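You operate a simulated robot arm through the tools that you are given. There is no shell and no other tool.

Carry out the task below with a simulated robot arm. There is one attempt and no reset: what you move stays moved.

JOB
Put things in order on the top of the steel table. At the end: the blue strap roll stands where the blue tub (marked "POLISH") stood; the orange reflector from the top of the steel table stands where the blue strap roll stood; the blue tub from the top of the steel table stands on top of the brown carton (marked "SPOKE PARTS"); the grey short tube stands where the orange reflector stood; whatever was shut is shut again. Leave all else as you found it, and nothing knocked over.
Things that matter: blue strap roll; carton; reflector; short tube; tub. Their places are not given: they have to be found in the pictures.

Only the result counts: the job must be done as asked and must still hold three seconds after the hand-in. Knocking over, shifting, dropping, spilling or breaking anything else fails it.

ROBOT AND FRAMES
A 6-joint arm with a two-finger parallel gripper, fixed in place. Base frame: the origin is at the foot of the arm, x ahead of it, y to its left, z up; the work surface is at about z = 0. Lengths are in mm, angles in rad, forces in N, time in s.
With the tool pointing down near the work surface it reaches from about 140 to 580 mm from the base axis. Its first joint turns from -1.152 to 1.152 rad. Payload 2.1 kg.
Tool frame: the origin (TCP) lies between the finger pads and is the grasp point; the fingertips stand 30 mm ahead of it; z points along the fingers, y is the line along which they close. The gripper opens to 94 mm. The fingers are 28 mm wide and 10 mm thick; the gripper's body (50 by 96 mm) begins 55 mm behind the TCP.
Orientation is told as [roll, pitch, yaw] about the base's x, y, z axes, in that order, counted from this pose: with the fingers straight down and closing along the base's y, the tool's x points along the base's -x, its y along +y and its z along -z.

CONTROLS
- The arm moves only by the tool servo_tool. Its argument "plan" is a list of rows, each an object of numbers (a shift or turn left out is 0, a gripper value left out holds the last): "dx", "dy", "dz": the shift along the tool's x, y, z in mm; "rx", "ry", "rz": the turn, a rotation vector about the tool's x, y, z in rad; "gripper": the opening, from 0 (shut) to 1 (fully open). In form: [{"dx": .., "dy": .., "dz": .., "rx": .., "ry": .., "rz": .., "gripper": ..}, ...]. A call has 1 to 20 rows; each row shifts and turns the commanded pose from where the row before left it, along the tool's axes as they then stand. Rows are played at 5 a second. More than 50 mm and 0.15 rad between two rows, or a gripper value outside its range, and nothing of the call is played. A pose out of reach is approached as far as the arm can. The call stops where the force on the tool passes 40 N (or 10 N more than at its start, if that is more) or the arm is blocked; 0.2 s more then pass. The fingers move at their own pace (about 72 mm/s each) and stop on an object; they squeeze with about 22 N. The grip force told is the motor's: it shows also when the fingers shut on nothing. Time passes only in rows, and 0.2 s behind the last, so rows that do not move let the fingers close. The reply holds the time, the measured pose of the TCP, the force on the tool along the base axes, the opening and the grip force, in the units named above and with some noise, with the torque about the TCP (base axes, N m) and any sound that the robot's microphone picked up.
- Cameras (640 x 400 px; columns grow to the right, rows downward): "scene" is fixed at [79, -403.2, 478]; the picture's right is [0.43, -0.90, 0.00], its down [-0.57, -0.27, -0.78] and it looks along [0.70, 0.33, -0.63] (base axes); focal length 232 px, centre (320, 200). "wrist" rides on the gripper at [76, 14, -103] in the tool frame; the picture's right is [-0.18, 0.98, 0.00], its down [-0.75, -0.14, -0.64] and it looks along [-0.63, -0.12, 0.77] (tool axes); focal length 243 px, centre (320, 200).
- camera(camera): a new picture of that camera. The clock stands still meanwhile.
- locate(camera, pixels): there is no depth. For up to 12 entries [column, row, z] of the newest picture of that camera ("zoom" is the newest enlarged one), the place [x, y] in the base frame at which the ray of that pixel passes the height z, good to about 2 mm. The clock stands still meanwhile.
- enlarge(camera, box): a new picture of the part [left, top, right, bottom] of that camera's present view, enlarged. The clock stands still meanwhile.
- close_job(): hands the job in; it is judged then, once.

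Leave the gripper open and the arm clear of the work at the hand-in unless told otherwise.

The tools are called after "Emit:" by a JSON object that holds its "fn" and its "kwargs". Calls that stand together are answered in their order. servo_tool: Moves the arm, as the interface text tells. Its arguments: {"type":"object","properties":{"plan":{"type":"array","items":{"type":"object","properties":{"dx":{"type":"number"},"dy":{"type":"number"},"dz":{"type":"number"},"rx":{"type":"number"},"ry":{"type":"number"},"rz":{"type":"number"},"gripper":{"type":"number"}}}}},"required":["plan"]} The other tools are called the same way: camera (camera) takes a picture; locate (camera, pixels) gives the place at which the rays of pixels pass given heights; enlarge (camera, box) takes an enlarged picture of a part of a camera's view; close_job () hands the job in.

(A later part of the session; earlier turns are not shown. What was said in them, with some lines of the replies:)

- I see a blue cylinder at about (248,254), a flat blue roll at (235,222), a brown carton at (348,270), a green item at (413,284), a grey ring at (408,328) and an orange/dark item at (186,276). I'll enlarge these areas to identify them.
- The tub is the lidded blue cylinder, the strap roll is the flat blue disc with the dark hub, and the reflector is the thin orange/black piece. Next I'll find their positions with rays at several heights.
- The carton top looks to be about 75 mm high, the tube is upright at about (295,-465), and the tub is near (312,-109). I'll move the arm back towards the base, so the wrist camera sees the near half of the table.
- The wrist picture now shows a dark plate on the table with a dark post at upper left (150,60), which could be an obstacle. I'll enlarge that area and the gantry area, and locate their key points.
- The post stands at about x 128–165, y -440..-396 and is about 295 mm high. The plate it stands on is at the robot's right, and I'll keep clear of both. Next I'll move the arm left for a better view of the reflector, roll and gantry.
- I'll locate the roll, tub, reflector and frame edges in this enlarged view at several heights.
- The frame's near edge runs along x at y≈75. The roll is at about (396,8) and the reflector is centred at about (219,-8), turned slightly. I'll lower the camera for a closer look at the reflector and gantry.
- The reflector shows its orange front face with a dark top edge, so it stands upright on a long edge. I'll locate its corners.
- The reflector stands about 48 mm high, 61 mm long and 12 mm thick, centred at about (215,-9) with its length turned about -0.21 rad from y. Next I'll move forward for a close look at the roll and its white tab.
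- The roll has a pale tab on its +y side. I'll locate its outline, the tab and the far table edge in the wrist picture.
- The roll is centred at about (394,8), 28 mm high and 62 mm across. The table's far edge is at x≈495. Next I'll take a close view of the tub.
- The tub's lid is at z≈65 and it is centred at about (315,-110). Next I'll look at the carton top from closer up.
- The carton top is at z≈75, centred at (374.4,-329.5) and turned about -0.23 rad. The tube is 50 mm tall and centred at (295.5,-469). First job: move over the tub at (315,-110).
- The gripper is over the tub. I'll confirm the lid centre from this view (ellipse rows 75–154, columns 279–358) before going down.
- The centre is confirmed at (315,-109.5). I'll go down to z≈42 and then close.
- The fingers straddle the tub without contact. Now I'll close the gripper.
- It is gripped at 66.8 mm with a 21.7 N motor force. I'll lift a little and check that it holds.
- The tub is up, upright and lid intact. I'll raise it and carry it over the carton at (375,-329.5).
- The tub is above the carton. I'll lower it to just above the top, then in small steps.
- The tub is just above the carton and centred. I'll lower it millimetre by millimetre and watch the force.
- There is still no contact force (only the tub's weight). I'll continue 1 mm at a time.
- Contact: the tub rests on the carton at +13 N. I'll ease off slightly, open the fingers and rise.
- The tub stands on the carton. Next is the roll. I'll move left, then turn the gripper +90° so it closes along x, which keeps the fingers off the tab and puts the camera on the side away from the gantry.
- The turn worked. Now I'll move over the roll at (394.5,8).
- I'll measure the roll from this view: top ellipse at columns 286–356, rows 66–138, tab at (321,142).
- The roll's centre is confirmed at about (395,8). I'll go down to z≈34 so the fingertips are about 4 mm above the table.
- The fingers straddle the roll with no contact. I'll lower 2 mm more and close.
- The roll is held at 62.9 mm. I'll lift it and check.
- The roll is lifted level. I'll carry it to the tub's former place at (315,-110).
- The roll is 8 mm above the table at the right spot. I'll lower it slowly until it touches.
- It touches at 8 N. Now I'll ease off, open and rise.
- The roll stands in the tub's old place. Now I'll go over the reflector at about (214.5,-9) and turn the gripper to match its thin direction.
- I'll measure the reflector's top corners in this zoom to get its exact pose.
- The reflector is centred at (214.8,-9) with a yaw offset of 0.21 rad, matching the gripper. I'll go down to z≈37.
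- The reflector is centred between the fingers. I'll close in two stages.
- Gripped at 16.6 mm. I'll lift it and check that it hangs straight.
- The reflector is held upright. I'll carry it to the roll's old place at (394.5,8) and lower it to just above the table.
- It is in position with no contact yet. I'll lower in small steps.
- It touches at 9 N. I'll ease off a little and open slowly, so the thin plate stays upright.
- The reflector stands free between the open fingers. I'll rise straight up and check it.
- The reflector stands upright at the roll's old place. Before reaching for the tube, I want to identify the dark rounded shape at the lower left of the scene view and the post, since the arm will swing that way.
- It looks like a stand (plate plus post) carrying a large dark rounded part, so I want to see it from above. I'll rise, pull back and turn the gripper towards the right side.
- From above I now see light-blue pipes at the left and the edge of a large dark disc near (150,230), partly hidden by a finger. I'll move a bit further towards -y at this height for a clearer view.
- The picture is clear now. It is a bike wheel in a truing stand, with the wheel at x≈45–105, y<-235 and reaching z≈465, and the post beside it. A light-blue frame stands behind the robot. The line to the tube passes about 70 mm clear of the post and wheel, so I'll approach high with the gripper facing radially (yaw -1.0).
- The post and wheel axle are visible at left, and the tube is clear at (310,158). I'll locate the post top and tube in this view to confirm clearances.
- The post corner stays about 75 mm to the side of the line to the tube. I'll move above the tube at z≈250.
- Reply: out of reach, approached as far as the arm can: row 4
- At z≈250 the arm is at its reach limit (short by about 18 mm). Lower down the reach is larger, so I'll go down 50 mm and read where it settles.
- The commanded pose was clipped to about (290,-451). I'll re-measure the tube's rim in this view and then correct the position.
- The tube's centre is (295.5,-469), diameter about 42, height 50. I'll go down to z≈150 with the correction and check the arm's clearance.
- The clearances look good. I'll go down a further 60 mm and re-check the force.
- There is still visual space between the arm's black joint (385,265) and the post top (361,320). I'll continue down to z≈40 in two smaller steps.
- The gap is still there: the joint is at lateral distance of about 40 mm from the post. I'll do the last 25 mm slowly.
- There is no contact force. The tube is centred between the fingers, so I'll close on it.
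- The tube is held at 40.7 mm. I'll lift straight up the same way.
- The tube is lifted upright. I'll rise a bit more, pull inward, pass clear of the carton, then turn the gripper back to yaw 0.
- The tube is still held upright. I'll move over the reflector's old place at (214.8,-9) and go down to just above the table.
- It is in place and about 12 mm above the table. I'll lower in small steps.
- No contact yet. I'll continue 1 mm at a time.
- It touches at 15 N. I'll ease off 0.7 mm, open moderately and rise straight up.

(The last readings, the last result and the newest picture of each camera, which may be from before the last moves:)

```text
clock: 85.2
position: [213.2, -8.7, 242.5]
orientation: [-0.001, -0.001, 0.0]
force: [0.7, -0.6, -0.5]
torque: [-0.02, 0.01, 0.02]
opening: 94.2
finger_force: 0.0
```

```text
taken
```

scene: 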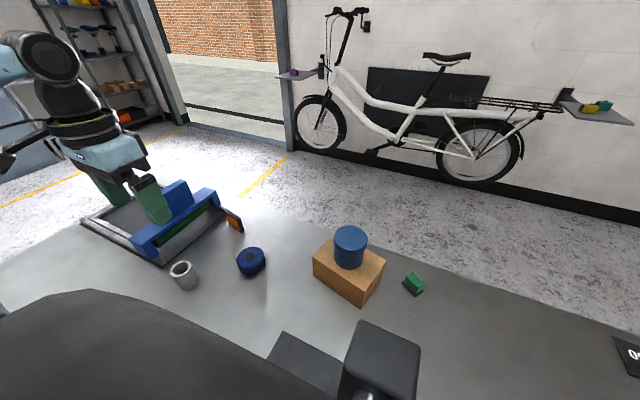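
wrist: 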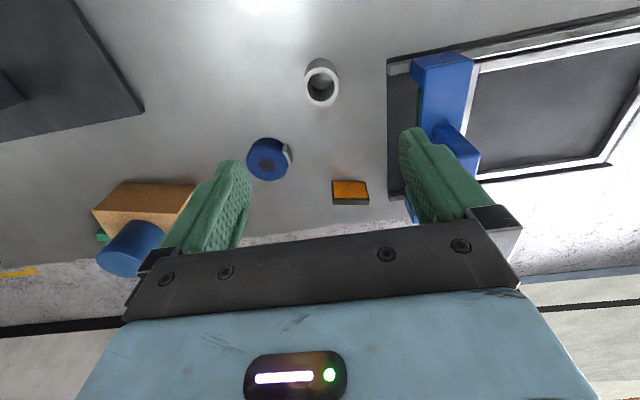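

All four items are placed. I'll check their positions in this view, then move the arm clear.

Emit:
{"fn": "locate", "kwargs": {"camera": "wrist", "pixels": [[322, 86, 50], [306, 86, 50], [339, 87, 50], [267, 163, 28], [333, 181, 0], [366, 181, 0], [332, 204, 48], [369, 204, 48], [387, 58, 5], [388, 195, 5]]}}

Emit:
{"fn": "enlarge", "kwargs": {"camera": "scene", "box": [130, 170, 430, 330]}}

Emit:
{"fn": "servo_tool", "kwargs": {"plan": [{"dz": -40}, {"dz": -40}, {"dx": -30, "dy": -30}, {"dx": -30, "dy": -30}, {"dx": -30, "dy": -30}, {"dx": -30, "dy": -30}, {"dy": -20}, {}, {}]}}

Emit:
{"fn": "camera", "kwargs": {"camera": "scene"}}

Emit:
{"fn": "camera", "kwargs": {"camera": "wrist"}}

```text
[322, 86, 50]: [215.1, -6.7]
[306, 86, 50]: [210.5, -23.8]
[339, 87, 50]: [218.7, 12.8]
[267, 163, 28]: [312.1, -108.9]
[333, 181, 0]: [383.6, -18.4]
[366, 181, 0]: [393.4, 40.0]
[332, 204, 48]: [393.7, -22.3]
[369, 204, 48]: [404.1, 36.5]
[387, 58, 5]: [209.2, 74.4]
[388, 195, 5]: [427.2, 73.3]
```

```text
2.13 times, centred on (280, 250) of scene
```

zoom: 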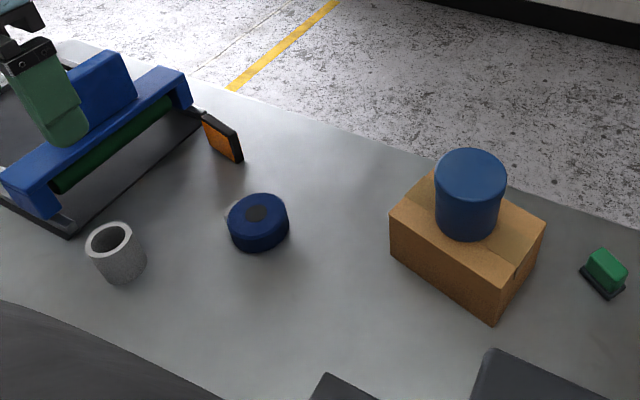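

```text
clock: 87.2
position: [331.7, -148.4, 323.9]
orientation: [0.0, -0.002, -0.001]
force: [-0.5, -0.4, 0.0]
torque: [-0.03, 0.02, 0.0]
opening: 94.0
finger_force: 0.1
```

```text
taken
```

scene: 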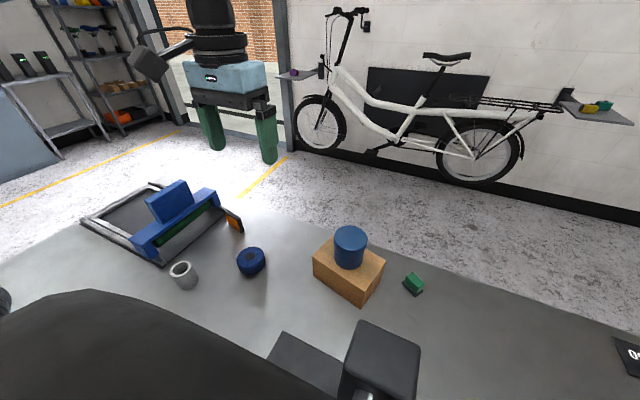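

```text
taken
```

wrist: 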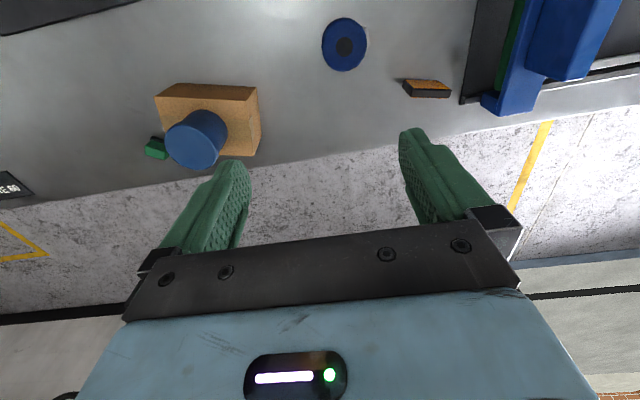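

Everything is upright and where it should be:
- **Tub:** on the carton.
- **Roll:** at about (313,-109), where the tub stood.
- **Reflector:** at about (394,9), where the roll stood.
- **Tube:** at about (215,-7), where the reflector stood.

Nothing was opened, and the gantry, carton and green item have not moved. The gripper is open and the arm is clear, so I'm handing in the job.

Emit:
{"fn": "close_job", "kwargs": {}}

```text
The job is handed in.
```

The job is handed in: all four items are in their new places, upright, with the gripper open and the arm clear. Positions are in mm in the base frame.

| Item | Now stands | Approx. position |
|---|---|---|
| Blue tub | on top of the brown carton, near its centre | (375, -329) |
| Blue strap roll | where the tub stood | (313, -109) |
| Orange reflector | where the roll stood | (394, 9) |
| Grey short tube | where the reflector stood | (215, -7) |

- **Markings not seen:** I never saw "POLISH" on the tub or "SPOKE PARTS" on the carton. I picked them because each was the only one of its kind I saw on the table.
- **Everything else:** I opened nothing, so there was nothing to shut again. In the last pictures the carton, the blue gantry and the green item look unmoved. The arm met no resistance working close to the wheel stand.
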